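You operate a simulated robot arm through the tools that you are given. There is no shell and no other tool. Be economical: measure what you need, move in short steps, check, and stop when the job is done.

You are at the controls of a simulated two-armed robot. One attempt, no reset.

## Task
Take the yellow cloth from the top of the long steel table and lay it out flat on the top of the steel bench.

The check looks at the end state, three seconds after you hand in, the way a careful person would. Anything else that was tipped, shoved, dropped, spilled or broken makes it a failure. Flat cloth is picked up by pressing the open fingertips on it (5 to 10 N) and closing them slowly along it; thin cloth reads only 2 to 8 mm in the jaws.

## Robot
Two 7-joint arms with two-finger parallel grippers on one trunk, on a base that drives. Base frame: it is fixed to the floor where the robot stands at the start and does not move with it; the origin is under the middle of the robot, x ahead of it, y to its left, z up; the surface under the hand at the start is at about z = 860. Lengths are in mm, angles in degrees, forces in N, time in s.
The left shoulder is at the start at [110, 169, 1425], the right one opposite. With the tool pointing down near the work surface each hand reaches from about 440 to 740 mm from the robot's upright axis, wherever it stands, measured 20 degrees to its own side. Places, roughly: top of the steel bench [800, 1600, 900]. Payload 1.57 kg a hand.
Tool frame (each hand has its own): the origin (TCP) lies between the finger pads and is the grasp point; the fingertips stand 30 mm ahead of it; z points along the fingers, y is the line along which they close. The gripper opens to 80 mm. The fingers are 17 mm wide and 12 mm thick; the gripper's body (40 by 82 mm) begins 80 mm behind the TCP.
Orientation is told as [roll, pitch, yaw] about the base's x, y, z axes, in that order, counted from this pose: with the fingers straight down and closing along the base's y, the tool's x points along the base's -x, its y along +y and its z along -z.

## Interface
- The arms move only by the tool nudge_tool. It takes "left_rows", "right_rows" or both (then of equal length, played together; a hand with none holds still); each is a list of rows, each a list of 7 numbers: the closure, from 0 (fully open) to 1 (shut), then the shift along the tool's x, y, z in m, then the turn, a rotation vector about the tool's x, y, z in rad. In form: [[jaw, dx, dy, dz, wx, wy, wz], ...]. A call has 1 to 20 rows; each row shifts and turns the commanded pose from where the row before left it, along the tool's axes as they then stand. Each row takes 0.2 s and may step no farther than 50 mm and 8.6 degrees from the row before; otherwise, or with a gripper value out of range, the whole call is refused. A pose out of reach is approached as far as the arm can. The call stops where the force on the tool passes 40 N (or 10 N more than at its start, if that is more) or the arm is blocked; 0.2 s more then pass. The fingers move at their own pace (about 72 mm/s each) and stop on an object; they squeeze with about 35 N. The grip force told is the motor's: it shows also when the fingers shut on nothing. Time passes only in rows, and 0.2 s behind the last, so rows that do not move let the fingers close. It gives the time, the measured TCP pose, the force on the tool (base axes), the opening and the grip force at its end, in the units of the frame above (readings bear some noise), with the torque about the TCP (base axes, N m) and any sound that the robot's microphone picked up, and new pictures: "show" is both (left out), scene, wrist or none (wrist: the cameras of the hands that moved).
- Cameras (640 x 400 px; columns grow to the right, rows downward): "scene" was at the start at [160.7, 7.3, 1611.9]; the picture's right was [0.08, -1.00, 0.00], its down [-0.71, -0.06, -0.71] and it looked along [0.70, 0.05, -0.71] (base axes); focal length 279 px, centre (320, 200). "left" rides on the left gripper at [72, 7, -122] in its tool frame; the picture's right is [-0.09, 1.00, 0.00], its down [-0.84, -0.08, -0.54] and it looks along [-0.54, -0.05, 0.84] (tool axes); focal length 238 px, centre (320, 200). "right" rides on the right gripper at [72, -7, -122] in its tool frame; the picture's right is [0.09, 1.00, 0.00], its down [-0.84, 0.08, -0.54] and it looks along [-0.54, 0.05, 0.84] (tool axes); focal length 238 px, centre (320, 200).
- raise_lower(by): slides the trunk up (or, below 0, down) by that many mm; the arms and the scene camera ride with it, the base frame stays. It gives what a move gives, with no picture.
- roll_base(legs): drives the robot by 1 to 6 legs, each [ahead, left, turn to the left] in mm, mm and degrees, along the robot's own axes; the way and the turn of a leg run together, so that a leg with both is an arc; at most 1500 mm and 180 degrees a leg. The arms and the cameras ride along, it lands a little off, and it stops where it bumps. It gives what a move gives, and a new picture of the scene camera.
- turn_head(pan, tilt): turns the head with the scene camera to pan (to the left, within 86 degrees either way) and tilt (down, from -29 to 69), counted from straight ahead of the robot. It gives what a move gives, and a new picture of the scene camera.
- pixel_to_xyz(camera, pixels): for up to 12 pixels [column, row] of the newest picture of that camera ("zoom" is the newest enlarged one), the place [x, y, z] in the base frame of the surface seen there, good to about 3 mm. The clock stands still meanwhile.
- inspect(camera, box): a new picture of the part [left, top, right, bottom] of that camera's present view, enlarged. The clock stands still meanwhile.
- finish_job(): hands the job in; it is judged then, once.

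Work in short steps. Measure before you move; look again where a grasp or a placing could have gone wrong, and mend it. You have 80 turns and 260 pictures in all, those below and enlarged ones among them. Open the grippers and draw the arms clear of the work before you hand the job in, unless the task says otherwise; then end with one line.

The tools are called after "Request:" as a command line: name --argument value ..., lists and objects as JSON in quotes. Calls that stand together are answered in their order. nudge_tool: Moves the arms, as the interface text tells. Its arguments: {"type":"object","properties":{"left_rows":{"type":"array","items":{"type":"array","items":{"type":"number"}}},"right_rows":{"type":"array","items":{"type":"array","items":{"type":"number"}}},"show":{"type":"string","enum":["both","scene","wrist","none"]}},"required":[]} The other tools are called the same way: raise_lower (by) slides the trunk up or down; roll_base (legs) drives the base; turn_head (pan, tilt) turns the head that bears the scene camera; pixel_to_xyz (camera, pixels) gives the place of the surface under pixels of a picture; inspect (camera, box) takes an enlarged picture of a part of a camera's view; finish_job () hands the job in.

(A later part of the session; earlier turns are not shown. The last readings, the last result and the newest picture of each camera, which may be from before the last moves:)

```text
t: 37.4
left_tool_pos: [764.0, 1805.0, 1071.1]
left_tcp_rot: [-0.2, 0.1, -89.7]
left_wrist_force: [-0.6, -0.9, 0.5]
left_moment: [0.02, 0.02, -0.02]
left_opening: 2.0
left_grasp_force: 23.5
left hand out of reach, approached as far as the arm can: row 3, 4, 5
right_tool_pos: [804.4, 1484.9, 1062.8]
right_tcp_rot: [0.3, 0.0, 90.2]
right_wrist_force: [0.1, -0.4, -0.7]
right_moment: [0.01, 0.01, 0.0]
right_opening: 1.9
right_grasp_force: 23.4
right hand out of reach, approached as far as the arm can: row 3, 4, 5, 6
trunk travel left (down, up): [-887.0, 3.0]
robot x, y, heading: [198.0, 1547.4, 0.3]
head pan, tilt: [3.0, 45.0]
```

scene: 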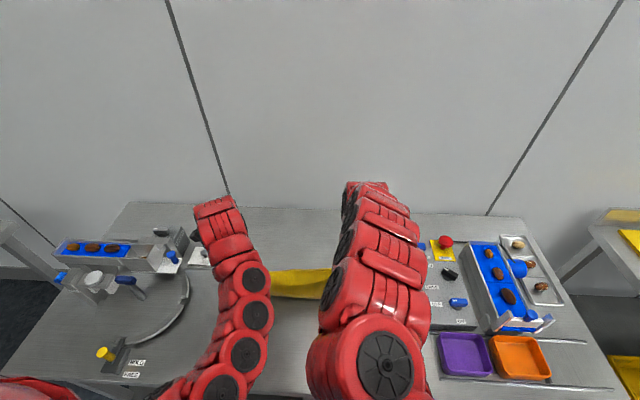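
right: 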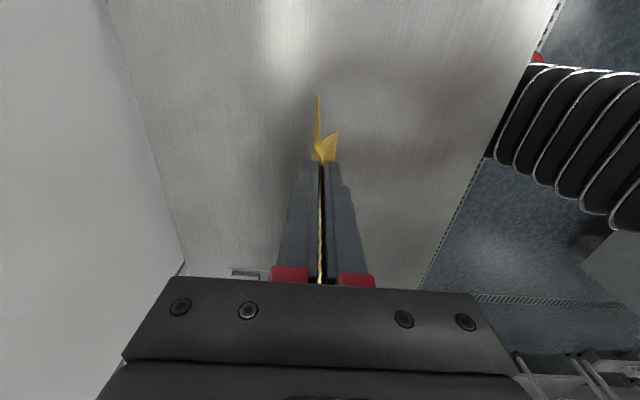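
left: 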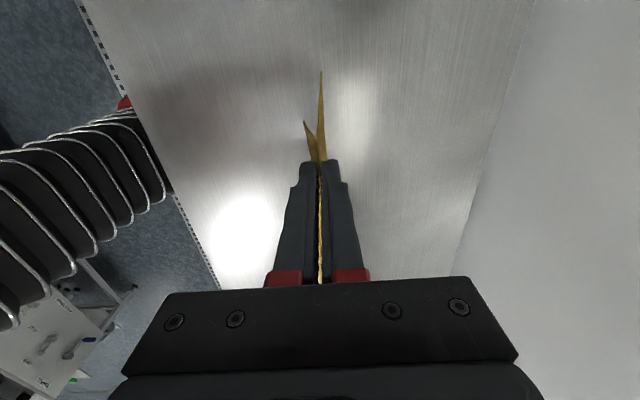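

The arms hit their inner limit (left x 764, right x 804), so the base will do the backing. I drive back 50 mm, then even the hands out and correct the right hand's y.

Request:
roll_base --legs '[[-50, 0, 0]]'

Request:
nudge_tool --right_rows '[[1, 0.006, 0, 0.003, 0, 0, 0], [1, 0.006, 0, 0.003, 0, 0, 0], [1, 0, 0, 0, 0, 0, 0]]' --left_rows '[[1, -0.002, 0.02, 0.007, 0, 0, 0], [1, -0.002, 0.02, 0.007, 0, 0, 0], [1, 0, 0, 0, 0, 0, 0]]' --show "both"

```text
t: 38.4
left_tool_pos: [722.4, 1806.3, 1067.8]
left_tcp_rot: [-0.3, 0.0, -89.7]
left_wrist_force: [0.3, 0.1, 0.2]
left_moment: [-0.05, 0.07, -0.01]
left_opening: 2.1
left_grasp_force: 23.3
right_tool_pos: [762.6, 1486.9, 1058.4]
right_tcp_rot: [0.7, 0.1, 90.1]
right_wrist_force: [1.1, 0.8, 1.2]
right_moment: [0.02, 0.06, 0.0]
right_opening: 2.2
right_grasp_force: 23.4
trunk travel left (down, up): [-887.0, 3.0]
robot x, y, heading: [152.1, 1545.6, 0.1]
head pan, tilt: [3.0, 45.0]
```

scene: 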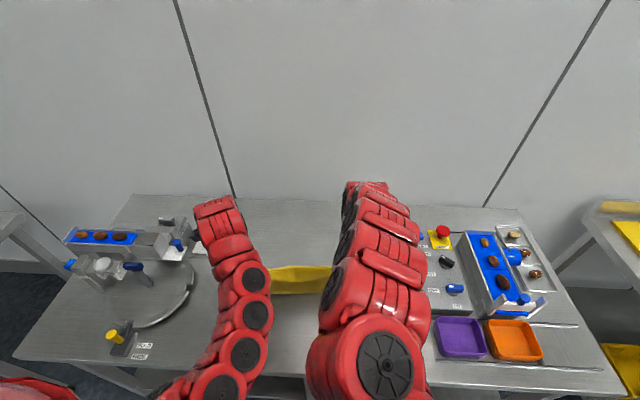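

```text
t: 39.1
left_tool_pos: [755.4, 1800.2, 1058.4]
left_tcp_rot: [0.1, 0.0, -89.7]
left_wrist_force: [-0.3, 0.1, 0.9]
left_moment: [0.0, 0.0, -0.03]
left_opening: 1.9
left_grasp_force: 23.5
right_tool_pos: [754.5, 1474.1, 1057.9]
right_tcp_rot: [0.1, 0.0, 90.1]
right_wrist_force: [0.1, 0.1, 0.4]
right_moment: [-0.01, -0.04, 0.0]
right_opening: 1.9
right_grasp_force: 23.5
trunk travel left (down, up): [-887.0, 3.0]
robot x, y, heading: [147.4, 1547.0, 0.2]
head pan, tilt: [3.0, 45.0]
```

scene: 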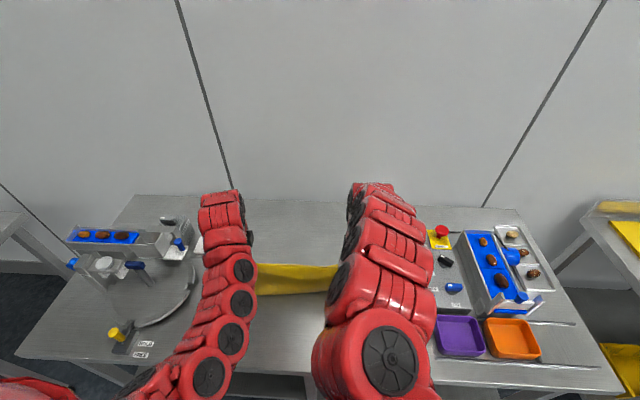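
right: 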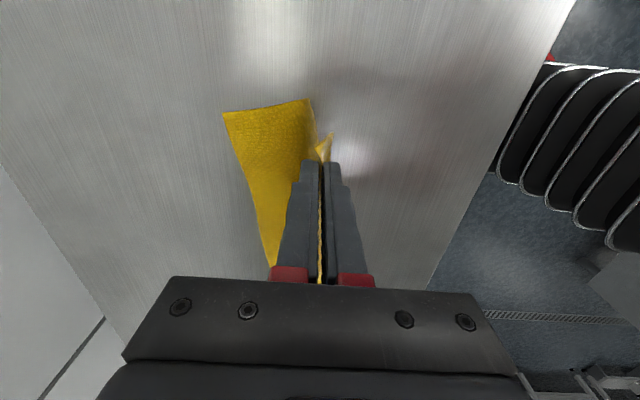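
left: 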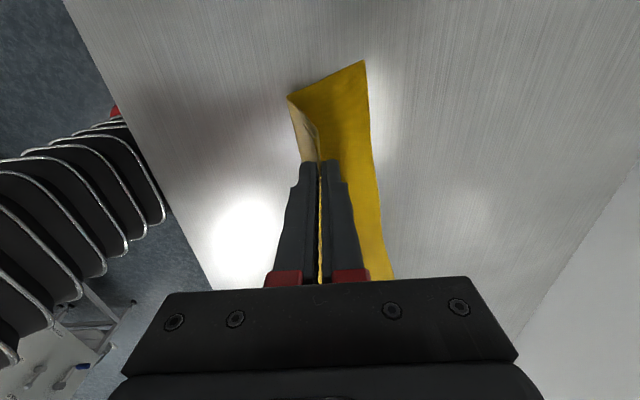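

The far part is laid forward on the bench with some slack. I measure the far edge's corners.

Request:
pixel_to_xyz --camera "right" --pixels '[[228, 116], [272, 262], [300, 108]]'

Request:
pixel_to_xyz --camera "left" --pixels '[[363, 66], [385, 260], [293, 98]]'

```text
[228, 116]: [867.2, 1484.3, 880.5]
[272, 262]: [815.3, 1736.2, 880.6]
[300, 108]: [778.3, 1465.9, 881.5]
```

```text
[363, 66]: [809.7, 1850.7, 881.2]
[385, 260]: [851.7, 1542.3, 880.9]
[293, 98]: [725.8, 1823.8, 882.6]
```

The left far corner was dragged 55 mm (x 810 against 867), so the cloth is skewed. I'll lift again and redo the lay with both hands in step: arms back out and up, then base forward.

Request:
nudge_tool --right_rows '[[1, 0, -0.018, -0.01, 0, 0, 0], [1, 0, -0.018, -0.016, 0, 0, 0], [1, 0, -0.018, -0.018, 0, 0, 0], [1, 0, -0.018, -0.02, 0, 0, 0], [1, 0, -0.018, -0.025, 0, 0, 0], [1, 0, -0.004, -0.025, 0, 0, 0], [1, 0, 0, -0.025, 0, 0, 0]]' --left_rows '[[1, 0, 0.018, -0.01, 0, 0, 0], [1, 0, 0.018, -0.016, 0, 0, 0], [1, 0, 0.018, -0.018, 0, 0, 0], [1, 0, 0.018, -0.02, 0, 0, 0], [1, 0, 0.018, -0.025, 0, 0, 0], [1, 0, 0.004, -0.025, 0, 0, 0], [1, 0, 0, -0.025, 0, 0, 0]]' --show "none"

Request:
roll_base --legs '[[60, 0, 0]]'

```text
t: 40.8
left_tool_pos: [852.2, 1801.7, 1197.3]
left_tcp_rot: [0.0, -0.1, -89.7]
left_wrist_force: [1.2, -0.8, -0.9]
left_moment: [-0.02, -0.03, -0.03]
left_opening: 2.0
left_grasp_force: 23.3
right_tool_pos: [851.1, 1473.1, 1195.3]
right_tcp_rot: [0.3, 0.0, 90.0]
right_wrist_force: [-0.8, 1.4, 0.2]
right_moment: [0.0, -0.05, -0.01]
right_opening: 2.0
right_grasp_force: 23.9
trunk travel left (down, up): [-887.0, 3.0]
robot x, y, heading: [147.8, 1541.9, 0.3]
head pan, tilt: [3.0, 45.0]
```

```text
t: 41.7
left_tool_pos: [905.6, 1802.3, 1200.4]
left_tcp_rot: [0.3, 0.0, -89.7]
left_wrist_force: [-0.6, -0.6, 0.8]
left_moment: [0.0, -0.06, -0.01]
left_opening: 2.1
left_grasp_force: 23.2
right_tool_pos: [905.5, 1472.7, 1198.4]
right_tcp_rot: [0.0, 0.0, 90.1]
right_wrist_force: [0.1, -0.9, 0.7]
right_moment: [-0.03, -0.06, 0.01]
right_opening: 2.4
right_grasp_force: 23.6
trunk travel left (down, up): [-887.0, 3.0]
robot x, y, heading: [208.1, 1548.2, 0.2]
head pan, tilt: [3.0, 45.0]
```

scene: 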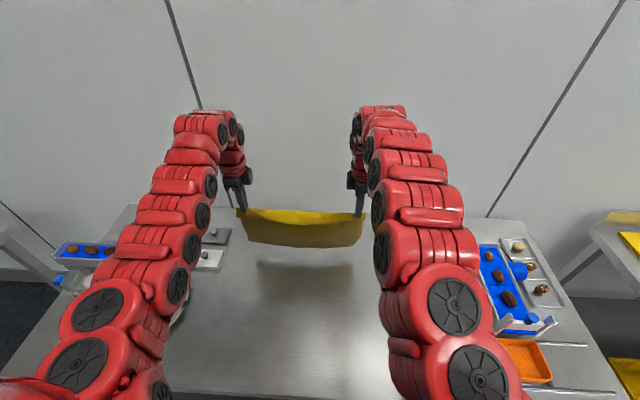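

The cloth hangs free again. I let it settle, lower to contact, then move down and back within the arms' limits.

Request:
nudge_tool --right_rows '[[1, 0, 0, 0, 0, 0, 0], [1, 0, 0, 0, 0, 0, 0], [1, 0, 0, 0.015, 0, 0, 0], [1, 0, 0, 0.015, 0, 0, 0], [1, 0, 0.005, 0.013, 0, 0, 0], [1, 0, 0.012, 0.01, 0, 0, 0], [1, 0, 0.015, 0.01, 0, 0, 0], [1, 0, 0.015, 0.012, 0, 0, 0]]' --left_rows '[[1, 0, 0, 0, 0, 0, 0], [1, 0, 0, 0, 0, 0, 0], [1, 0, 0, 0.015, 0, 0, 0], [1, 0, 0, 0.015, 0, 0, 0], [1, 0, -0.005, 0.013, 0, 0, 0], [1, 0, -0.012, 0.01, 0, 0, 0], [1, 0, -0.015, 0.01, 0, 0, 0], [1, 0, -0.015, 0.012, 0, 0, 0]]' --show "none"

Request:
roll_base --legs '[[-70, 0, 0]]'

```text
t: 43.5
left_tool_pos: [865.0, 1802.0, 1122.5]
left_tcp_rot: [0.1, 0.0, -89.6]
left_wrist_force: [0.0, -0.4, -0.1]
left_moment: [0.01, 0.02, 0.01]
left_opening: 2.0
left_grasp_force: 23.6
right_tool_pos: [862.9, 1473.0, 1121.2]
right_tcp_rot: [0.2, 0.1, 90.2]
right_wrist_force: [-0.1, -0.3, 0.5]
right_moment: [0.0, 0.02, 0.05]
right_opening: 2.1
right_grasp_force: 23.6
trunk travel left (down, up): [-887.0, 3.0]
robot x, y, heading: [211.2, 1547.7, 0.0]
head pan, tilt: [3.0, 45.0]
```

```text
t: 44.5
left_tool_pos: [800.2, 1802.2, 1119.4]
left_tcp_rot: [-0.1, -0.1, -89.7]
left_wrist_force: [0.9, 0.6, 0.0]
left_moment: [0.0, 0.04, -0.01]
left_opening: 1.9
left_grasp_force: 23.3
right_tool_pos: [799.8, 1473.7, 1118.6]
right_tcp_rot: [0.5, 0.1, 90.2]
right_wrist_force: [0.0, -0.2, -0.8]
right_moment: [0.0, 0.06, -0.01]
right_opening: 2.0
right_grasp_force: 24.0
trunk travel left (down, up): [-887.0, 3.0]
robot x, y, heading: [140.1, 1548.2, 0.2]
head pan, tilt: [3.0, 45.0]
```

scene: 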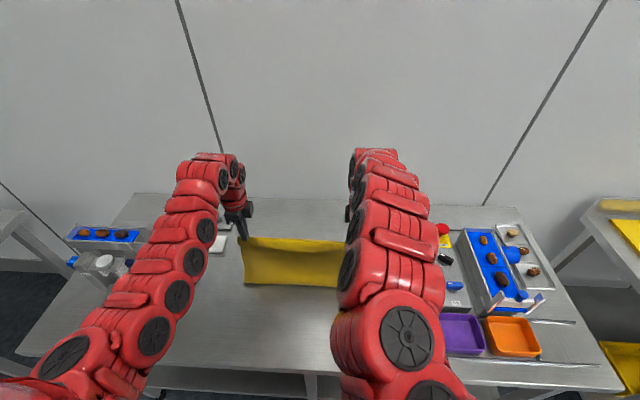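

The hands are in step. I lower 60 mm with 20 mm back, then drive the base back 50 mm.

Request:
nudge_tool --right_rows '[[1, 0, 0.003, 0.015, 0, 0, 0], [1, 0, 0.005, 0.015, 0, 0, 0], [1, 0, 0.006, 0.015, 0, 0, 0], [1, 0, 0.006, 0.015, 0, 0, 0]]' --left_rows '[[1, 0, -0.003, 0.015, 0, 0, 0], [1, 0, -0.005, 0.015, 0, 0, 0], [1, 0, -0.006, 0.015, 0, 0, 0], [1, 0, -0.006, 0.015, 0, 0, 0]]' --show "none"

Request:
roll_base --legs '[[-50, 0, 0]]'

Request:
nudge_tool --right_rows '[[1, 0, 0, 0, 0, 0, 0]]' --left_rows '[[1, 0, 0, 0, 0, 0, 0]]' --show "wrist"

```text
t: 45.5
left_tool_pos: [778.9, 1802.7, 1061.7]
left_tcp_rot: [0.0, 0.1, -89.7]
left_wrist_force: [-0.7, -0.5, -0.8]
left_moment: [0.0, 0.03, 0.03]
left_opening: 1.8
left_grasp_force: 23.2
right_tool_pos: [776.9, 1473.2, 1059.4]
right_tcp_rot: [0.4, 0.1, 90.3]
right_wrist_force: [0.5, 0.6, -1.1]
right_moment: [0.01, 0.04, -0.01]
right_opening: 2.0
right_grasp_force: 23.9
trunk travel left (down, up): [-887.0, 3.0]
robot x, y, heading: [138.7, 1546.7, 0.1]
head pan, tilt: [3.0, 45.0]
```

```text
t: 46.5
left_tool_pos: [731.8, 1800.8, 1058.3]
left_tcp_rot: [-0.4, 0.0, -89.7]
left_wrist_force: [1.3, 0.1, 0.0]
left_moment: [-0.01, 0.02, -0.01]
left_opening: 2.0
left_grasp_force: 23.8
right_tool_pos: [730.9, 1472.6, 1058.1]
right_tcp_rot: [0.4, 0.0, 90.1]
right_wrist_force: [0.1, -0.1, 0.0]
right_moment: [0.01, 0.01, 0.02]
right_opening: 2.0
right_grasp_force: 23.3
trunk travel left (down, up): [-887.0, 3.0]
robot x, y, heading: [92.3, 1545.7, 0.2]
head pan, tilt: [3.0, 45.0]
```

scene: 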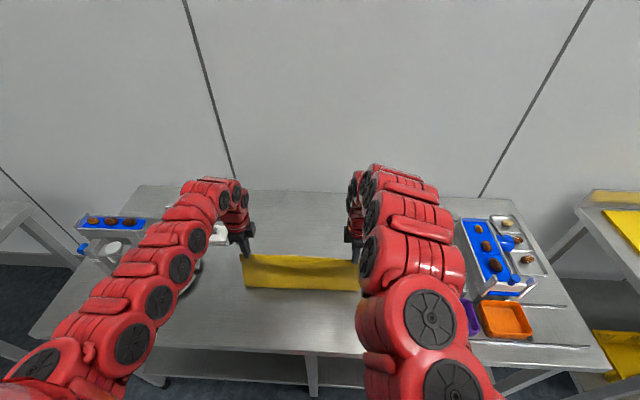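

```text
t: 46.9
left_tool_pos: [726.6, 1802.9, 1060.6]
left_tcp_rot: [0.0, 0.0, -89.8]
left_wrist_force: [0.4, -0.5, 0.4]
left_moment: [-0.01, 0.04, 0.0]
left_opening: 1.6
left_grasp_force: 23.9
right_tool_pos: [725.7, 1472.6, 1059.0]
right_tcp_rot: [0.3, 0.1, 90.1]
right_wrist_force: [-0.4, 0.7, 0.3]
right_moment: [-0.01, 0.01, 0.02]
right_opening: 2.2
right_grasp_force: 23.5
trunk travel left (down, up): [-887.0, 3.0]
robot x, y, heading: [85.2, 1552.8, 0.5]
head pan, tilt: [3.0, 45.0]
```

right: 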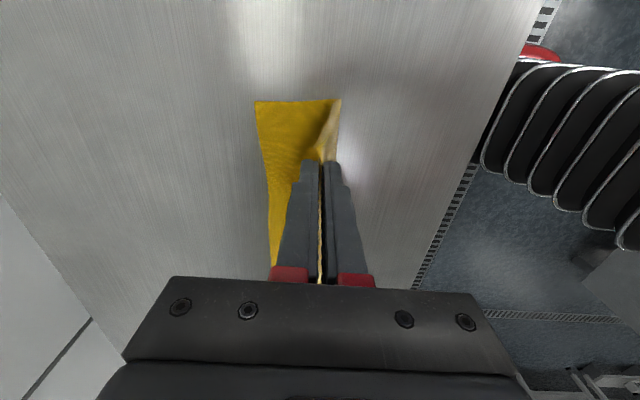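
left: 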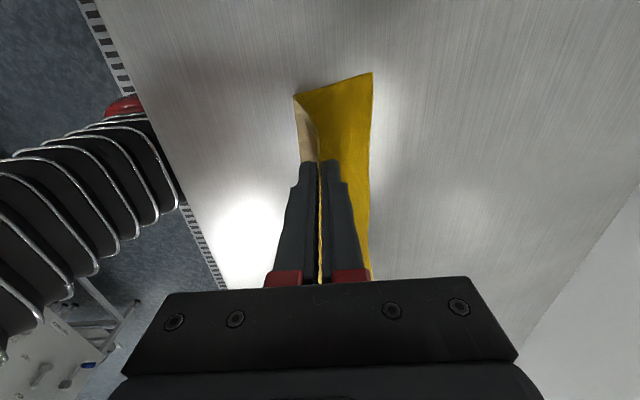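

The far edge is straight now, with some slack draping toward the robot. I measure it.

Request:
pixel_to_xyz --camera "right" --pixels '[[260, 105], [335, 103], [274, 250]]'

Request:
pixel_to_xyz --camera "left" --pixels '[[370, 77], [297, 97], [369, 250]]'

```text
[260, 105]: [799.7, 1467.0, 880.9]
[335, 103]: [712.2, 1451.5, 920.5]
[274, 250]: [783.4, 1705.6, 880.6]
```

```text
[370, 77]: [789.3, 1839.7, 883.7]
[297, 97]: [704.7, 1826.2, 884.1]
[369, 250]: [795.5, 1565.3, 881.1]
```

The far edge slid to x≈795, which would put the near edge too close to the bench's front. The cloth drapes vertically, so lowering and backing should be about 1:1. I lift and go forward again for a second lay.

Request:
nudge_tool --right_rows '[[1, 0, -0.012, -0.014, 0, 0, 0], [1, 0, -0.012, -0.018, 0, 0, 0], [1, 0, -0.012, -0.02, 0, 0, 0], [1, 0, -0.012, -0.022, 0, 0, 0], [1, 0, -0.012, -0.025, 0, 0, 0], [1, 0, -0.002, -0.025, 0, 0, 0], [1, 0, 0, -0.016, 0, 0, 0]]' --left_rows '[[1, 0, 0.012, -0.014, 0, 0, 0], [1, 0, 0.012, -0.018, 0, 0, 0], [1, 0, 0.012, -0.02, 0, 0, 0], [1, 0, 0.012, -0.022, 0, 0, 0], [1, 0, 0.012, -0.025, 0, 0, 0], [1, 0, 0.002, -0.025, 0, 0, 0], [1, 0, 0, -0.016, 0, 0, 0]]' --show "none"

Request:
roll_base --legs '[[125, 0, 0]]'

```text
t: 48.5
left_tool_pos: [786.8, 1800.5, 1202.1]
left_tcp_rot: [0.0, 0.0, -89.8]
left_wrist_force: [0.0, 0.4, 0.0]
left_moment: [0.0, 0.0, -0.02]
left_opening: 2.0
left_grasp_force: 23.9
right_tool_pos: [788.3, 1473.8, 1202.0]
right_tcp_rot: [0.1, 0.0, 90.1]
right_wrist_force: [0.5, 0.2, -1.3]
right_moment: [-0.02, -0.02, -0.04]
right_opening: 1.8
right_grasp_force: 23.5
trunk travel left (down, up): [-887.0, 3.0]
robot x, y, heading: [90.7, 1551.2, -0.0]
head pan, tilt: [3.0, 45.0]
```

```text
t: 49.7
left_tool_pos: [911.5, 1800.5, 1203.8]
left_tcp_rot: [0.1, 0.0, -89.7]
left_wrist_force: [1.1, -0.3, -0.2]
left_moment: [0.02, -0.03, -0.02]
left_opening: 1.9
left_grasp_force: 23.5
right_tool_pos: [909.5, 1472.3, 1200.9]
right_tcp_rot: [0.2, 0.0, 90.1]
right_wrist_force: [-1.0, 0.6, -0.1]
right_moment: [0.04, -0.06, -0.02]
right_opening: 2.1
right_grasp_force: 24.2
trunk travel left (down, up): [-887.0, 3.0]
robot x, y, heading: [211.9, 1545.7, 0.2]
head pan, tilt: [3.0, 45.0]
```

scene: 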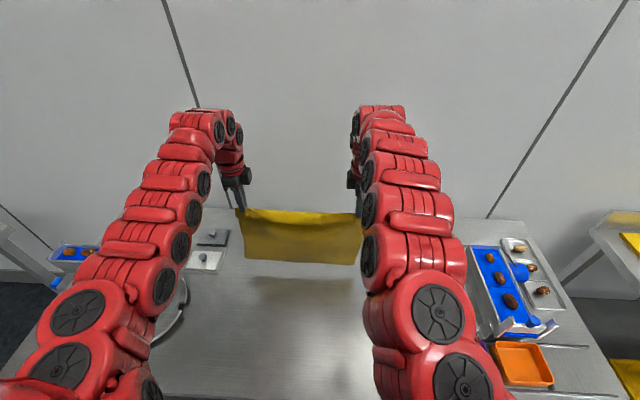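

I settle, lower 52 mm to contact, then go down 90 mm and back 72 mm in step.

Request:
nudge_tool --right_rows '[[1, 0, 0, 0, 0, 0, 0], [1, 0, 0, 0, 0, 0, 0], [1, 0, 0, 0.017, 0, 0, 0], [1, 0, 0, 0.017, 0, 0, 0], [1, 0, 0.002, 0.012, 0, 0, 0], [1, 0, 0.012, 0.008, 0, 0, 0], [1, 0, 0.012, 0.012, 0, 0, 0], [1, 0, 0.01, 0.016, 0, 0, 0], [1, 0, 0.01, 0.016, 0, 0, 0], [1, 0, 0.01, 0.016, 0, 0, 0], [1, 0, 0.01, 0.016, 0, 0, 0], [1, 0, 0.008, 0.012, 0, 0, 0]]' --left_rows '[[1, 0, 0, 0, 0, 0, 0], [1, 0, 0, 0, 0, 0, 0], [1, 0, 0, 0.017, 0, 0, 0], [1, 0, 0, 0.017, 0, 0, 0], [1, 0, -0.002, 0.012, 0, 0, 0], [1, 0, -0.012, 0.008, 0, 0, 0], [1, 0, -0.012, 0.012, 0, 0, 0], [1, 0, -0.01, 0.016, 0, 0, 0], [1, 0, -0.01, 0.016, 0, 0, 0], [1, 0, -0.01, 0.016, 0, 0, 0], [1, 0, -0.01, 0.016, 0, 0, 0], [1, 0, -0.008, 0.012, 0, 0, 0]]' --show "both"

```text
t: 52.3
left_tool_pos: [837.9, 1800.7, 1059.8]
left_tcp_rot: [0.1, 0.0, -89.7]
left_wrist_force: [0.7, -0.2, 0.8]
left_moment: [0.02, 0.0, 0.02]
left_opening: 1.9
left_grasp_force: 23.7
right_tool_pos: [836.3, 1472.5, 1059.5]
right_tcp_rot: [0.3, 0.1, 90.1]
right_wrist_force: [0.1, 0.4, 0.1]
right_moment: [-0.04, 0.0, -0.02]
right_opening: 2.3
right_grasp_force: 23.3
trunk travel left (down, up): [-887.0, 3.0]
robot x, y, heading: [209.8, 1553.3, -0.1]
head pan, tilt: [3.0, 45.0]
```

scene: 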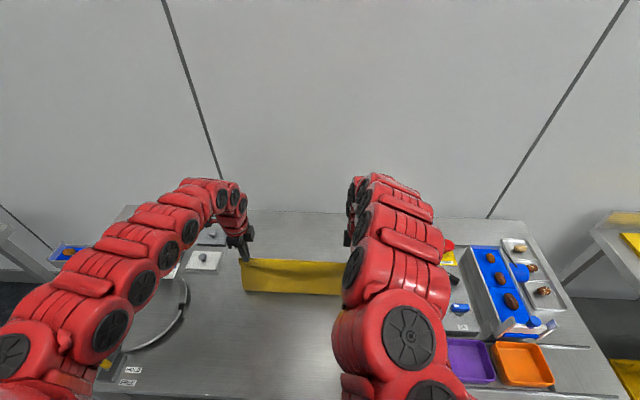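
right: 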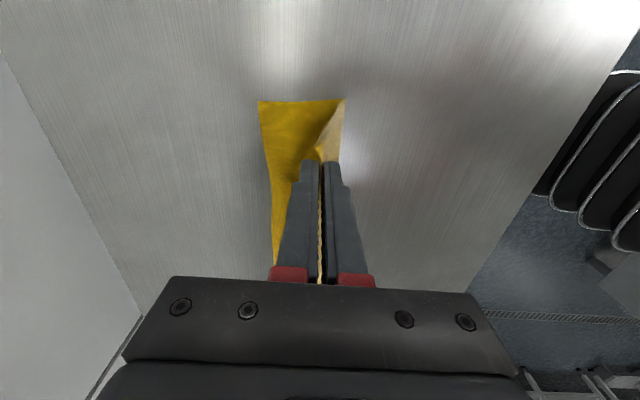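
left: 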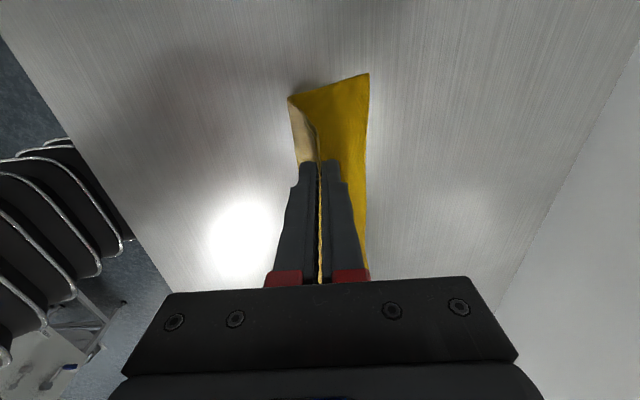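

The far edge is at about x 900 and straight. I continue down 75 mm and back 50 mm with the arms, then the base back 70.

Request:
nudge_tool --right_rows '[[1, 0, 0.008, 0.015, 0, 0, 0], [1, 0, 0.01, 0.015, 0, 0, 0], [1, 0, 0.01, 0.015, 0, 0, 0], [1, 0, 0.01, 0.015, 0, 0, 0], [1, 0, 0.01, 0.015, 0, 0, 0]]' --left_rows '[[1, 0, -0.008, 0.015, 0, 0, 0], [1, 0, -0.01, 0.015, 0, 0, 0], [1, 0, -0.01, 0.015, 0, 0, 0], [1, 0, -0.01, 0.015, 0, 0, 0], [1, 0, -0.01, 0.015, 0, 0, 0]]' --show "none"

Request:
roll_base --legs '[[-60, 0, 0]]'

Request:
nudge_tool --right_rows '[[1, 0, 0.004, 0.01, 0, 0, 0], [1, 0, 0.004, 0.01, 0, 0, 0]]' --left_rows '[[1, 0, -0.004, 0.01, 0, 0, 0], [1, 0, -0.004, 0.01, 0, 0, 0]]' --show "wrist"

```text
t: 53.5
left_tool_pos: [791.4, 1801.3, 984.5]
left_tcp_rot: [0.1, 0.1, -89.8]
left_wrist_force: [-0.4, 0.0, -0.2]
left_moment: [-0.01, 0.0, -0.02]
left_opening: 1.8
left_grasp_force: 23.7
right_tool_pos: [789.2, 1472.6, 984.2]
right_tcp_rot: [0.2, 0.0, 90.1]
right_wrist_force: [-0.4, -0.8, -0.2]
right_moment: [-0.01, 0.01, 0.01]
right_opening: 2.1
right_grasp_force: 23.8
trunk travel left (down, up): [-887.0, 3.0]
robot x, y, heading: [213.3, 1551.2, 0.0]
head pan, tilt: [3.0, 45.0]
```

```text
t: 54.5
left_tool_pos: [737.4, 1800.4, 982.0]
left_tcp_rot: [-0.3, 0.1, -89.9]
left_wrist_force: [-0.6, -0.4, 0.3]
left_moment: [-0.02, 0.05, 0.0]
left_opening: 2.0
left_grasp_force: 23.6
right_tool_pos: [734.3, 1473.1, 982.1]
right_tcp_rot: [0.5, 0.1, 90.2]
right_wrist_force: [0.2, -0.9, 0.4]
right_moment: [0.01, 0.03, -0.01]
right_opening: 2.0
right_grasp_force: 23.7
trunk travel left (down, up): [-887.0, 3.0]
robot x, y, heading: [156.1, 1548.0, 0.2]
head pan, tilt: [3.0, 45.0]
```

scene: 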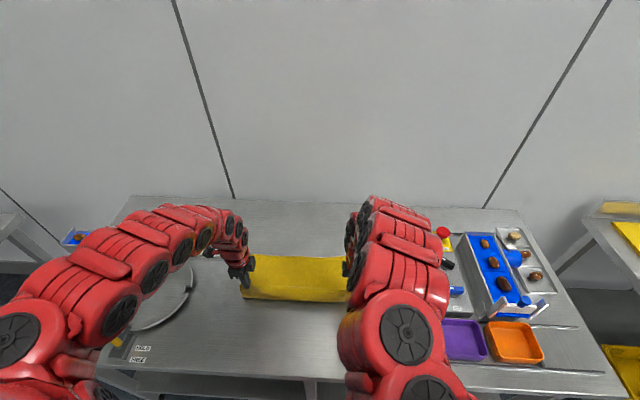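

```text
t: 55.1
left_tool_pos: [726.1, 1800.9, 963.7]
left_tcp_rot: [0.0, 0.0, -89.9]
left_wrist_force: [0.9, 0.3, 0.9]
left_moment: [0.0, 0.01, -0.01]
left_opening: 1.9
left_grasp_force: 23.5
right_tool_pos: [724.6, 1471.3, 964.0]
right_tcp_rot: [0.4, 0.1, 90.1]
right_wrist_force: [-0.2, -0.5, -0.4]
right_moment: [0.05, -0.01, -0.01]
right_opening: 2.1
right_grasp_force: 23.6
trunk travel left (down, up): [-887.0, 3.0]
robot x, y, heading: [156.7, 1548.9, 0.0]
head pan, tilt: [3.0, 45.0]
```

right: 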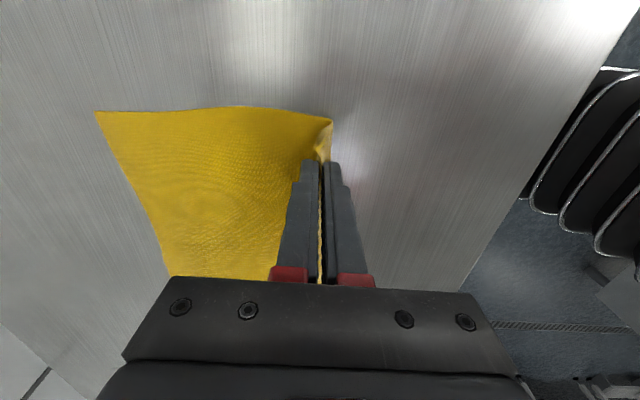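
left: 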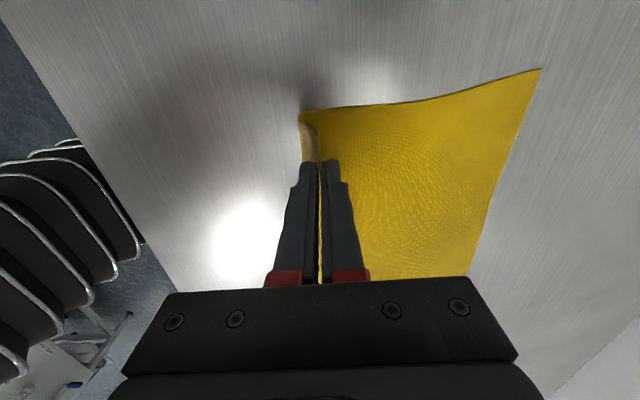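

It is laying well. Both hands go down and back another 40 mm, and I measure the far corners.

Request:
pixel_to_xyz --camera "right" --pixels '[[99, 114], [165, 262]]'

Request:
pixel_to_xyz --camera "left" --pixels '[[536, 74], [470, 262]]'

Request:
nudge_tool --right_rows '[[1, 0, 0.01, 0.01, 0, 0, 0], [1, 0, 0.01, 0.01, 0, 0, 0], [1, 0, 0.01, 0.01, 0, 0, 0], [1, 0, 0.01, 0.008, 0, 0, 0]]' --left_rows '[[1, 0, -0.01, 0.01, 0, 0, 0], [1, 0, -0.01, 0.01, 0, 0, 0], [1, 0, -0.01, 0.01, 0, 0, 0], [1, 0, -0.01, 0.008, 0, 0, 0]]' --show "wrist"

```text
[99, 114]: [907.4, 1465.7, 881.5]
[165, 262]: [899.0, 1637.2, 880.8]
```

```text
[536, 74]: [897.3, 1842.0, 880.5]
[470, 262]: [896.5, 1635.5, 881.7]
```

```text
t: 56.1
left_tool_pos: [686.1, 1800.8, 926.4]
left_tcp_rot: [0.0, 0.0, -89.9]
left_wrist_force: [-1.2, 0.2, 0.0]
left_moment: [-0.02, 0.0, 0.0]
left_opening: 1.9
left_grasp_force: 23.6
right_tool_pos: [683.4, 1472.3, 926.9]
right_tcp_rot: [0.2, 0.1, 90.1]
right_wrist_force: [-0.2, 0.6, 0.1]
right_moment: [0.0, -0.01, 0.01]
right_opening: 2.0
right_grasp_force: 23.7
trunk travel left (down, up): [-887.0, 3.0]
robot x, y, heading: [156.7, 1550.2, 0.1]
head pan, tilt: [3.0, 45.0]
```

right: 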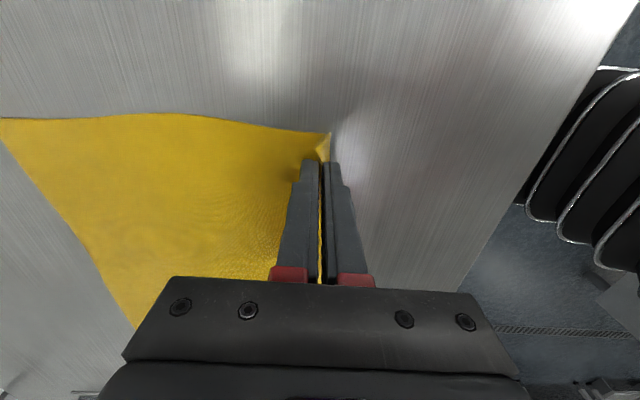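
left: 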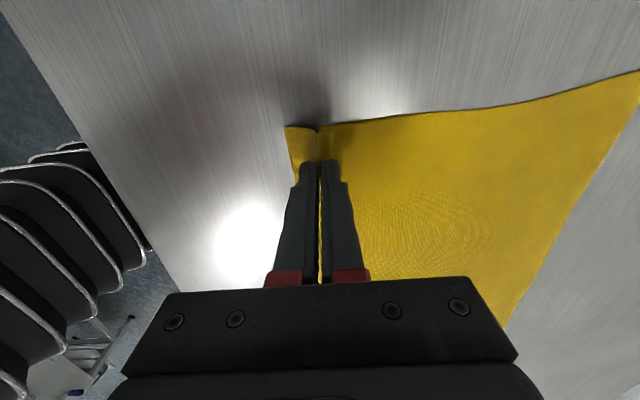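

Nearly flat: the hands are at x 685 and the far edge at 900. I lower 13 mm with 14 mm back, to just above the bench.

Request:
nudge_tool --right_rows '[[1, 0, 0.005, 0.005, 0, 0, 0], [1, 0, 0.005, 0.005, 0, 0, 0], [1, 0, 0.004, 0.003, 0, 0, 0], [1, 0, 0, 0, 0, 0, 0]]' --left_rows '[[1, 0, -0.005, 0.005, 0, 0, 0], [1, 0, -0.005, 0.005, 0, 0, 0], [1, 0, -0.004, 0.003, 0, 0, 0], [1, 0, 0, 0, 0, 0, 0]]' --show "wrist"

```text
t: 57.1
left_tool_pos: [670.5, 1800.4, 913.3]
left_tcp_rot: [-0.1, -0.1, -89.8]
left_wrist_force: [-0.8, 0.0, -0.7]
left_moment: [-0.03, -0.02, 0.0]
left_opening: 2.0
left_grasp_force: 23.9
right_tool_pos: [669.0, 1472.2, 914.0]
right_tcp_rot: [0.2, 0.0, 90.2]
right_wrist_force: [0.4, 0.2, 1.7]
right_moment: [-0.01, -0.02, 0.04]
right_opening: 2.1
right_grasp_force: 23.5
trunk travel left (down, up): [-887.0, 3.0]
robot x, y, heading: [150.1, 1553.2, 0.3]
head pan, tilt: [3.0, 45.0]
```

right: 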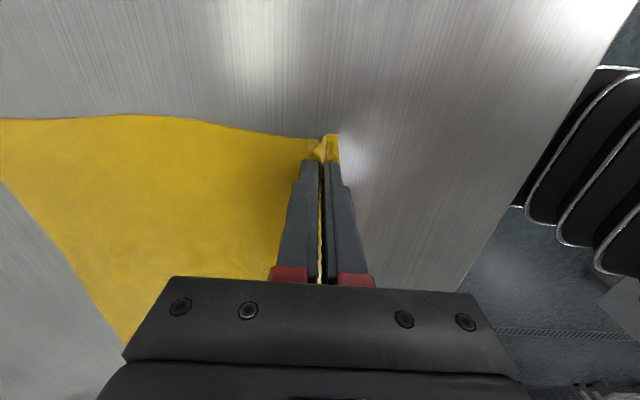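
left: 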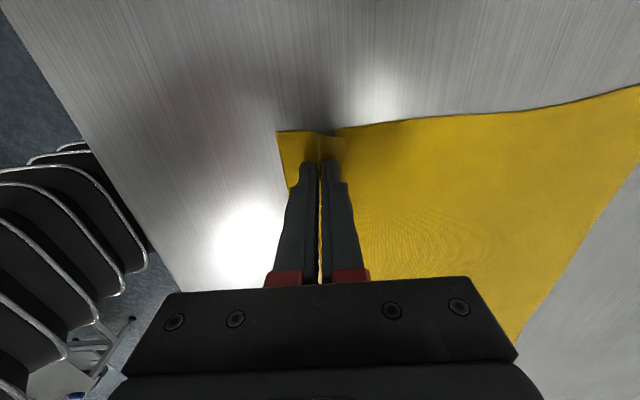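

The pinch lines are at the bench surface with the margins on the robot side. I lower slightly for light contact, so that opening spreads the pucker.

Request:
nudge_tool --right_rows '[[1, 0, 0.002, 0.001, 0, 0, 0], [1, 0, 0.002, 0.001, 0, 0, 0], [1, 0, 0, 0.0005, 0, 0, 0]]' --left_rows '[[1, 0, -0.002, 0.001, 0, 0, 0], [1, 0, -0.002, 0.001, 0, 0, 0], [1, 0, 0, 0.0005, 0, 0, 0]]' --show "none"

```text
t: 57.9
left_tool_pos: [665.8, 1800.2, 912.2]
left_tcp_rot: [0.1, 0.0, -89.8]
left_wrist_force: [2.4, -0.7, 11.4]
left_moment: [0.01, -0.11, -0.05]
left_opening: 1.9
left_grasp_force: 23.6
right_tool_pos: [664.6, 1472.3, 912.4]
right_tcp_rot: [0.1, 0.0, 90.1]
right_wrist_force: [1.9, -0.9, 7.7]
right_moment: [0.01, -0.07, 0.0]
right_opening: 2.0
right_grasp_force: 23.8
trunk travel left (down, up): [-887.0, 3.0]
robot x, y, heading: [159.5, 1548.4, 0.1]
head pan, tilt: [3.0, 45.0]
```

Contact is 8–11 N, which is good for spreading. I open slowly to about 36 mm while pressing.

Request:
nudge_tool --right_rows '[[0.96, 0, 0, 0, 0, 0, 0], [0.92, 0, 0, 0, 0, 0, 0], [0.88, 0, 0, 0, 0, 0, 0], [0.84, 0, 0, 0, 0, 0, 0], [0.8, 0, 0, 0, 0, 0, 0], [0.76, 0, 0, 0, 0, 0, 0], [0.72, 0, 0, 0, 0, 0, 0], [0.68, 0, 0, 0, 0, 0, 0], [0.64, 0, 0, 0, 0, 0, 0], [0.6, 0, 0, 0, 0, 0, 0], [0.56, 0, 0, 0, 0, 0, 0]]' --left_rows '[[0.96, 0, 0, 0, 0, 0, 0], [0.92, 0, 0, 0, 0, 0, 0], [0.88, 0, 0, 0, 0, 0, 0], [0.84, 0, 0, 0, 0, 0, 0], [0.8, 0, 0, 0, 0, 0, 0], [0.76, 0, 0, 0, 0, 0, 0], [0.72, 0, 0, 0, 0, 0, 0], [0.68, 0, 0, 0, 0, 0, 0], [0.64, 0, 0, 0, 0, 0, 0], [0.6, 0, 0, 0, 0, 0, 0], [0.56, 0, 0, 0, 0, 0, 0]]' --show "wrist"

```text
t: 60.3
left_tool_pos: [665.7, 1800.2, 912.5]
left_tcp_rot: [0.1, -0.1, -89.8]
left_wrist_force: [-0.4, -0.6, 10.6]
left_moment: [0.0, -0.18, 0.01]
left_opening: 31.8
left_grasp_force: 0.1
right_tool_pos: [663.0, 1472.3, 911.9]
right_tcp_rot: [0.1, 0.1, 90.1]
right_wrist_force: [-1.2, 0.5, 7.6]
right_moment: [0.01, -0.12, 0.0]
right_opening: 34.0
right_grasp_force: 0.0
trunk travel left (down, up): [-887.0, 3.0]
robot x, y, heading: [155.0, 1547.0, 0.0]
head pan, tilt: [3.0, 45.0]
```

right: 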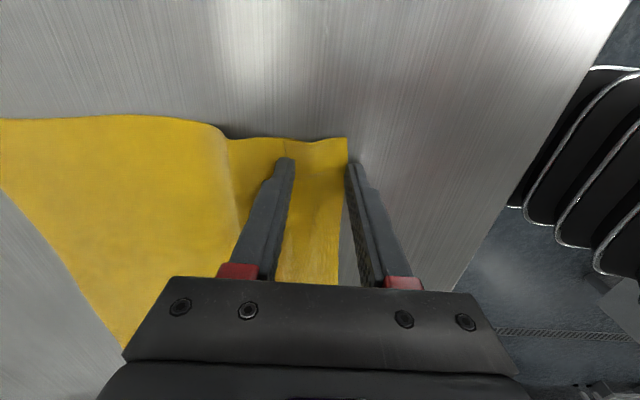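
left: 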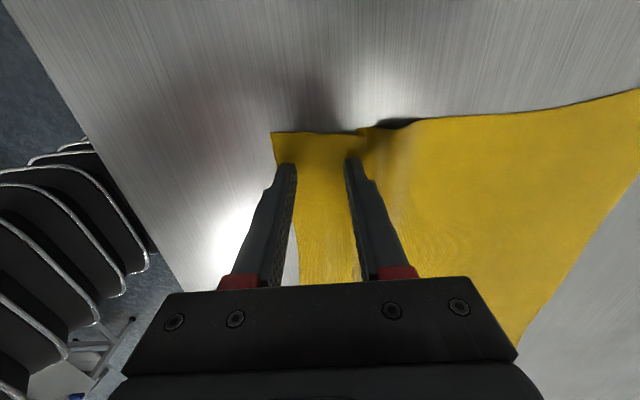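

The far fingers pushed a small bulge ahead of them. Still pressing, I drag both hands 16 mm toward the robot to pull it flat.

Request:
nudge_tool --right_rows '[[0.56, 0, 0.003, 0, 0, 0, 0], [0.56, 0, 0.003, 0, 0, 0, 0], [0.56, 0, 0.003, 0, 0, 0, 0], [0.56, 0, 0.003, 0, 0, 0, 0], [0.56, 0, 0.004, 0, 0, 0, 0]]' --left_rows '[[0.56, 0, -0.003, 0, 0, 0, 0], [0.56, 0, -0.003, 0, 0, 0, 0], [0.56, 0, -0.003, 0, 0, 0, 0], [0.56, 0, -0.003, 0, 0, 0, 0], [0.56, 0, -0.004, 0, 0, 0, 0]]' --show "wrist"

```text
t: 61.4
left_tool_pos: [663.1, 1800.8, 911.8]
left_tcp_rot: [0.6, 0.1, -89.7]
left_wrist_force: [-3.8, -1.4, 34.5]
left_moment: [-0.07, 0.45, 0.0]
left_opening: 31.9
left_grasp_force: 0.1
left hand out of reach, approached as far as the arm can: row 2, 4
right_tool_pos: [661.1, 1472.2, 911.4]
right_tcp_rot: [-0.3, -0.1, 90.0]
right_wrist_force: [-0.1, -1.2, 27.2]
right_moment: [-0.16, -0.61, -0.04]
right_opening: 35.7
right_grasp_force: 0.2
right hand out of reach, approached as far as the arm can: row 2, 4
trunk travel left (down, up): [-887.0, 3.0]
robot x, y, heading: [152.3, 1545.1, 0.2]
head pan, tilt: [3.0, 45.0]
stopped in row 5 (left hand): the force on the tool passed its limit at 41 N (the readings are from after the stop); the commanded pose is now the measured one
```

right: 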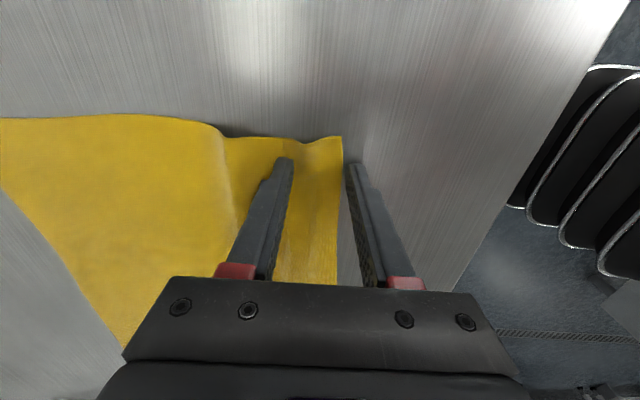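
left: 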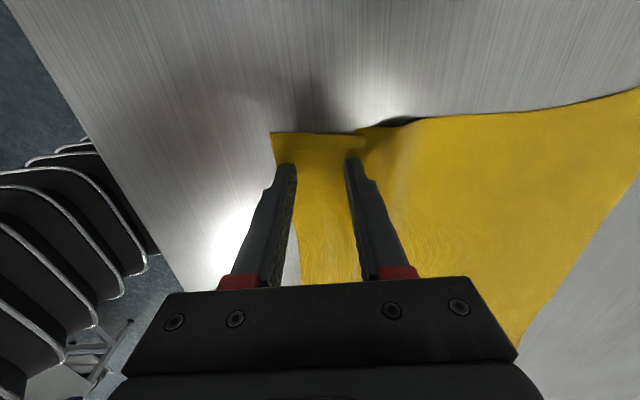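

The arms are at their inner limit. I lift off, back the base 60 mm, and look at how the cloth lies before smoothing it with more arm room.

Request:
nudge_tool --right_rows '[[0.56, 0, 0, -0.004, 0, 0, 0], [0.56, 0, -0.002, -0.006, 0, 0, 0], [0.56, 0, -0.006, -0.012, 0, 0, 0], [0.56, 0, -0.01, -0.015, 0, 0, 0], [0.56, 0, -0.015, -0.02, 0, 0, 0], [0.56, 0, -0.02, -0.02, 0, 0, 0], [0.56, 0, -0.02, -0.02, 0, 0, 0]]' --left_rows '[[0.56, 0, 0, -0.004, 0, 0, 0], [0.56, 0, 0.002, -0.006, 0, 0, 0], [0.56, 0, 0.006, -0.012, 0, 0, 0], [0.56, 0, 0.01, -0.015, 0, 0, 0], [0.56, 0, 0.015, -0.02, 0, 0, 0], [0.56, 0, 0.02, -0.02, 0, 0, 0], [0.56, 0, 0.02, -0.02, 0, 0, 0]]' --show "none"

Request:
roll_base --legs '[[-80, 0, 0]]'

Request:
inspect --camera "right" --box '[0, 0, 640, 400]'

Request:
inspect --camera "left" --box '[0, 0, 640, 400]'

```text
t: 63.0
left_tool_pos: [741.4, 1802.2, 1002.6]
left_tcp_rot: [0.0, 0.0, -89.7]
left_wrist_force: [-0.1, 0.2, -0.2]
left_moment: [-0.03, 0.04, -0.01]
left_opening: 35.2
left_grasp_force: 0.0
left hand out of reach, approached as far as the arm can: row 2
right_tool_pos: [746.8, 1470.7, 1003.3]
right_tcp_rot: [0.2, 0.1, 90.0]
right_wrist_force: [0.6, 0.5, -0.1]
right_moment: [0.0, 0.03, -0.02]
right_opening: 35.4
right_grasp_force: 0.0
right hand out of reach, approached as far as the arm can: row 2, 5
trunk travel left (down, up): [-887.0, 3.0]
robot x, y, heading: [157.7, 1548.0, 0.2]
head pan, tilt: [3.0, 45.0]
```

```text
t: 64.1
left_tool_pos: [664.6, 1801.6, 1001.4]
left_tcp_rot: [0.0, 0.0, -89.8]
left_wrist_force: [0.8, -0.1, 0.4]
left_moment: [0.01, 0.05, 0.02]
left_opening: 35.3
left_grasp_force: 0.2
right_tool_pos: [670.0, 1470.6, 1002.5]
right_tcp_rot: [0.3, 0.2, 90.0]
right_wrist_force: [-1.2, -0.2, -0.8]
right_moment: [-0.01, -0.01, -0.02]
right_opening: 35.2
right_grasp_force: 0.0
trunk travel left (down, up): [-887.0, 3.0]
robot x, y, heading: [76.8, 1553.8, -0.0]
head pan, tilt: [3.0, 45.0]
```

scene: 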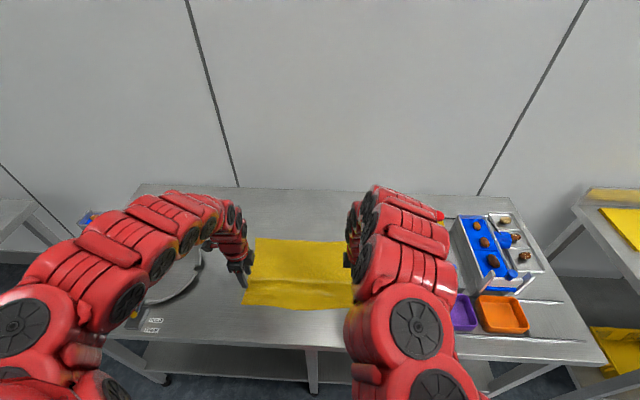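

```text
1.00 times, centred on (320, 200) of right (not enlarged: the box is as wide or as high as the picture)
```

zoom: 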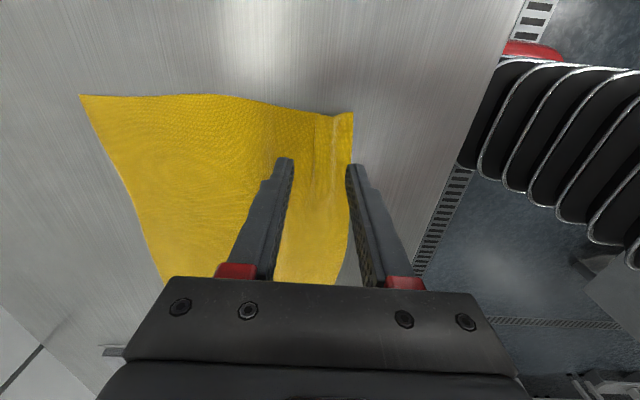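

```text
1.00 times, centred on (320, 200) of left (not enlarged: the box is as wide or as high as the picture)
```

zoom: 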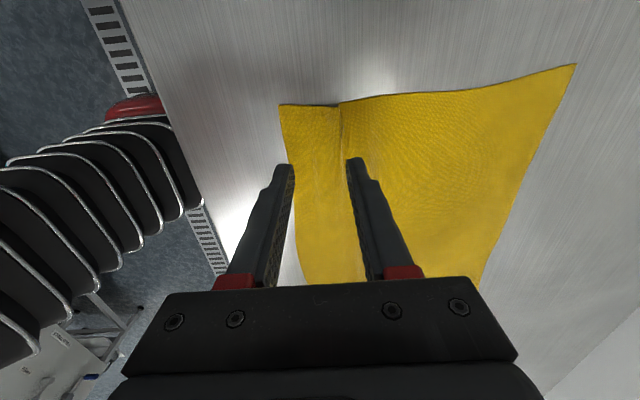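

Small creases remain near the pinch spots. I back off another 200 mm for an unobstructed look.

Request:
roll_base --legs '[[-220, 0, 0]]'

Request:
inspect --camera "scene" --box '[180, 160, 420, 310]'

```text
t: 65.8
left_tool_pos: [446.5, 1801.1, 1000.7]
left_tcp_rot: [0.1, 0.0, -89.9]
left_wrist_force: [0.6, -0.1, -0.3]
left_moment: [-0.01, 0.01, -0.01]
left_opening: 35.3
left_grasp_force: 0.0
right_tool_pos: [449.9, 1469.8, 1003.9]
right_tcp_rot: [0.2, 0.1, 89.9]
right_wrist_force: [-0.3, -0.8, -0.1]
right_moment: [-0.01, -0.03, 0.02]
right_opening: 35.2
right_grasp_force: 0.0
trunk travel left (down, up): [-887.0, 3.0]
robot x, y, heading: [-141.4, 1548.2, 0.1]
head pan, tilt: [3.0, 45.0]
```

scene: 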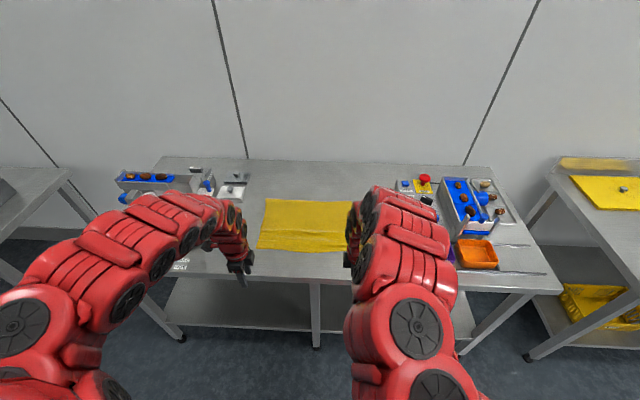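

```text
2.67 times, centred on (300, 235) of scene
```

zoom: 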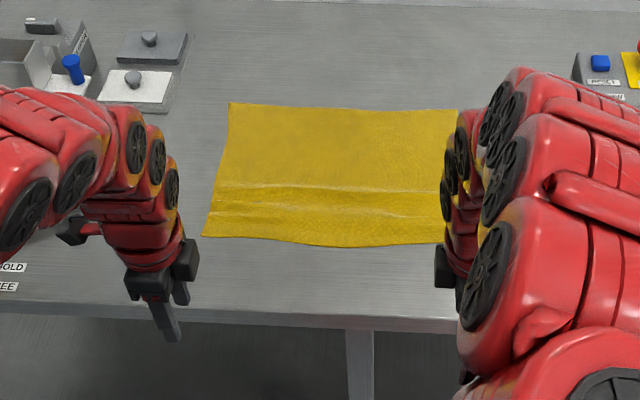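

The cloth is spread with two low creases along the pinch line. I measure their height.

Request:
pixel_to_xyz --camera "zoom" --pixels '[[228, 187], [260, 187], [330, 190], [400, 190], [290, 208], [380, 212], [250, 150], [330, 150], [210, 233], [330, 243], [440, 240], [232, 106]]'

```text
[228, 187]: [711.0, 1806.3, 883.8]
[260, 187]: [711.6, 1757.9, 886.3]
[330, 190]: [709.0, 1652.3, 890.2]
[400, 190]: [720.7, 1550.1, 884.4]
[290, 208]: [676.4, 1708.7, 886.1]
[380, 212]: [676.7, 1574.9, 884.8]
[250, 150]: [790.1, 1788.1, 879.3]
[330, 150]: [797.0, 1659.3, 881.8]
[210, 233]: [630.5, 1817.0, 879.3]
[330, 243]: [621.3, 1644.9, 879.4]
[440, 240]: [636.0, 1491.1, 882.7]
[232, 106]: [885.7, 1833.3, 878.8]
```

The creases stand 5–10 mm. I'll smooth them by returning, pressing with closed fingertips at x≈650 between the creases and the near edge, and dragging toward the robot.

Request:
roll_base --legs '[[212, 0, 0]]'

Request:
nudge_tool --right_rows '[[1, -0.003, 0, 0.005, 0, 0, 0], [1, -0.003, 0.002, 0.015, 0, 0, 0], [1, -0.002, 0.003, 0.02, 0, 0, 0], [1, -0.002, 0.003, 0.02, 0, 0, 0], [1, 0, 0.003, 0.02, 0, 0, 0]]' --left_rows '[[1, -0.002, 0, 0.005, 0, 0, 0], [1, -0.002, -0.002, 0.015, 0, 0, 0], [1, -0.002, -0.002, 0.02, 0, 0, 0], [1, -0.002, -0.002, 0.02, 0, 0, 0], [1, 0, -0.002, 0.02, 0, 0, 0]]' --show "wrist"

```text
t: 67.4
left_tool_pos: [654.4, 1800.8, 1003.5]
left_tcp_rot: [0.3, 0.0, -89.9]
left_wrist_force: [0.1, -0.6, 0.2]
left_moment: [0.01, -0.02, 0.01]
left_opening: 35.2
left_grasp_force: 0.1
right_tool_pos: [657.4, 1469.6, 1005.8]
right_tcp_rot: [-0.1, 0.1, 89.9]
right_wrist_force: [-1.0, 0.9, -0.2]
right_moment: [-0.01, -0.05, 0.0]
right_opening: 35.2
right_grasp_force: 0.0
trunk travel left (down, up): [-887.0, 3.0]
robot x, y, heading: [68.7, 1545.1, 0.1]
head pan, tilt: [3.0, 45.0]
```

scene: 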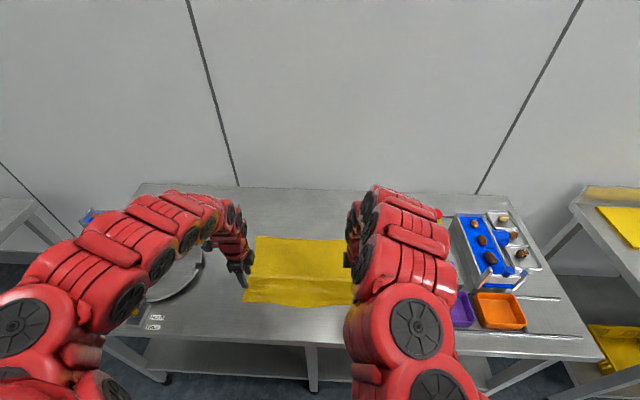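

```text
t: 68.6
left_tool_pos: [647.0, 1791.4, 921.8]
left_tcp_rot: [0.2, 0.1, -89.9]
left_wrist_force: [0.1, 0.5, -0.4]
left_moment: [-0.04, 0.0, -0.04]
left_opening: 0.1
left_grasp_force: 21.1
right_tool_pos: [649.5, 1478.6, 924.3]
right_tcp_rot: [0.2, 0.2, 89.9]
right_wrist_force: [0.1, 0.3, 0.3]
right_moment: [-0.02, -0.01, -0.03]
right_opening: 0.2
right_grasp_force: 20.9
trunk travel left (down, up): [-887.0, 3.0]
robot x, y, heading: [68.2, 1549.3, 0.1]
head pan, tilt: [3.0, 45.0]
```

right: 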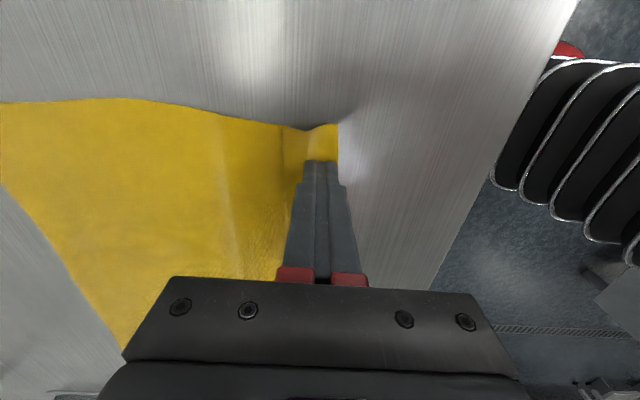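
left: 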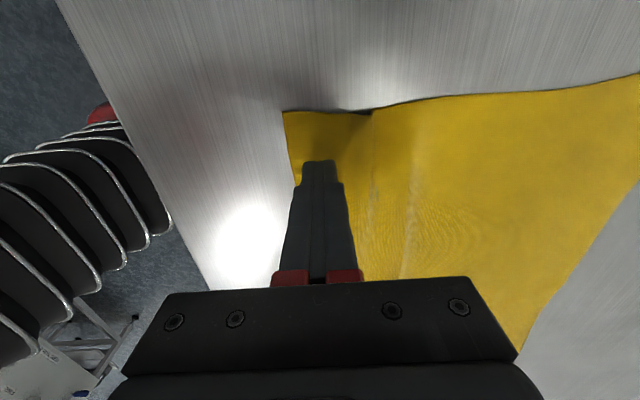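

The fingertips are placed on the near margin. I lower to contact.

Request:
nudge_tool --right_rows '[[1, 0, 0, 0.006, 0, 0, 0], [1, 0, 0, 0.005, 0, 0, 0], [1, 0, 0, 0.0015, 0, 0, 0], [1, 0, 0, 0, 0, 0, 0]]' --left_rows '[[1, 0, 0, 0.005, 0, 0, 0], [1, 0, 0, 0.004, 0, 0, 0], [1, 0, 0, 0.001, 0, 0, 0], [1, 0, 0, 0, 0, 0, 0]]' --show "none"

```text
t: 69.6
left_tool_pos: [646.0, 1792.3, 912.0]
left_tcp_rot: [0.2, 0.1, -90.0]
left_wrist_force: [-0.1, -0.5, 0.1]
left_moment: [-0.02, -0.02, 0.01]
left_opening: 0.0
left_grasp_force: 21.0
right_tool_pos: [649.2, 1480.4, 912.0]
right_tcp_rot: [0.1, 0.2, 89.7]
right_wrist_force: [0.5, 0.0, 0.0]
right_moment: [-0.02, -0.01, -0.02]
right_opening: 0.1
right_grasp_force: 21.4
trunk travel left (down, up): [-887.0, 3.0]
robot x, y, heading: [70.1, 1545.7, -0.1]
head pan, tilt: [3.0, 45.0]
```

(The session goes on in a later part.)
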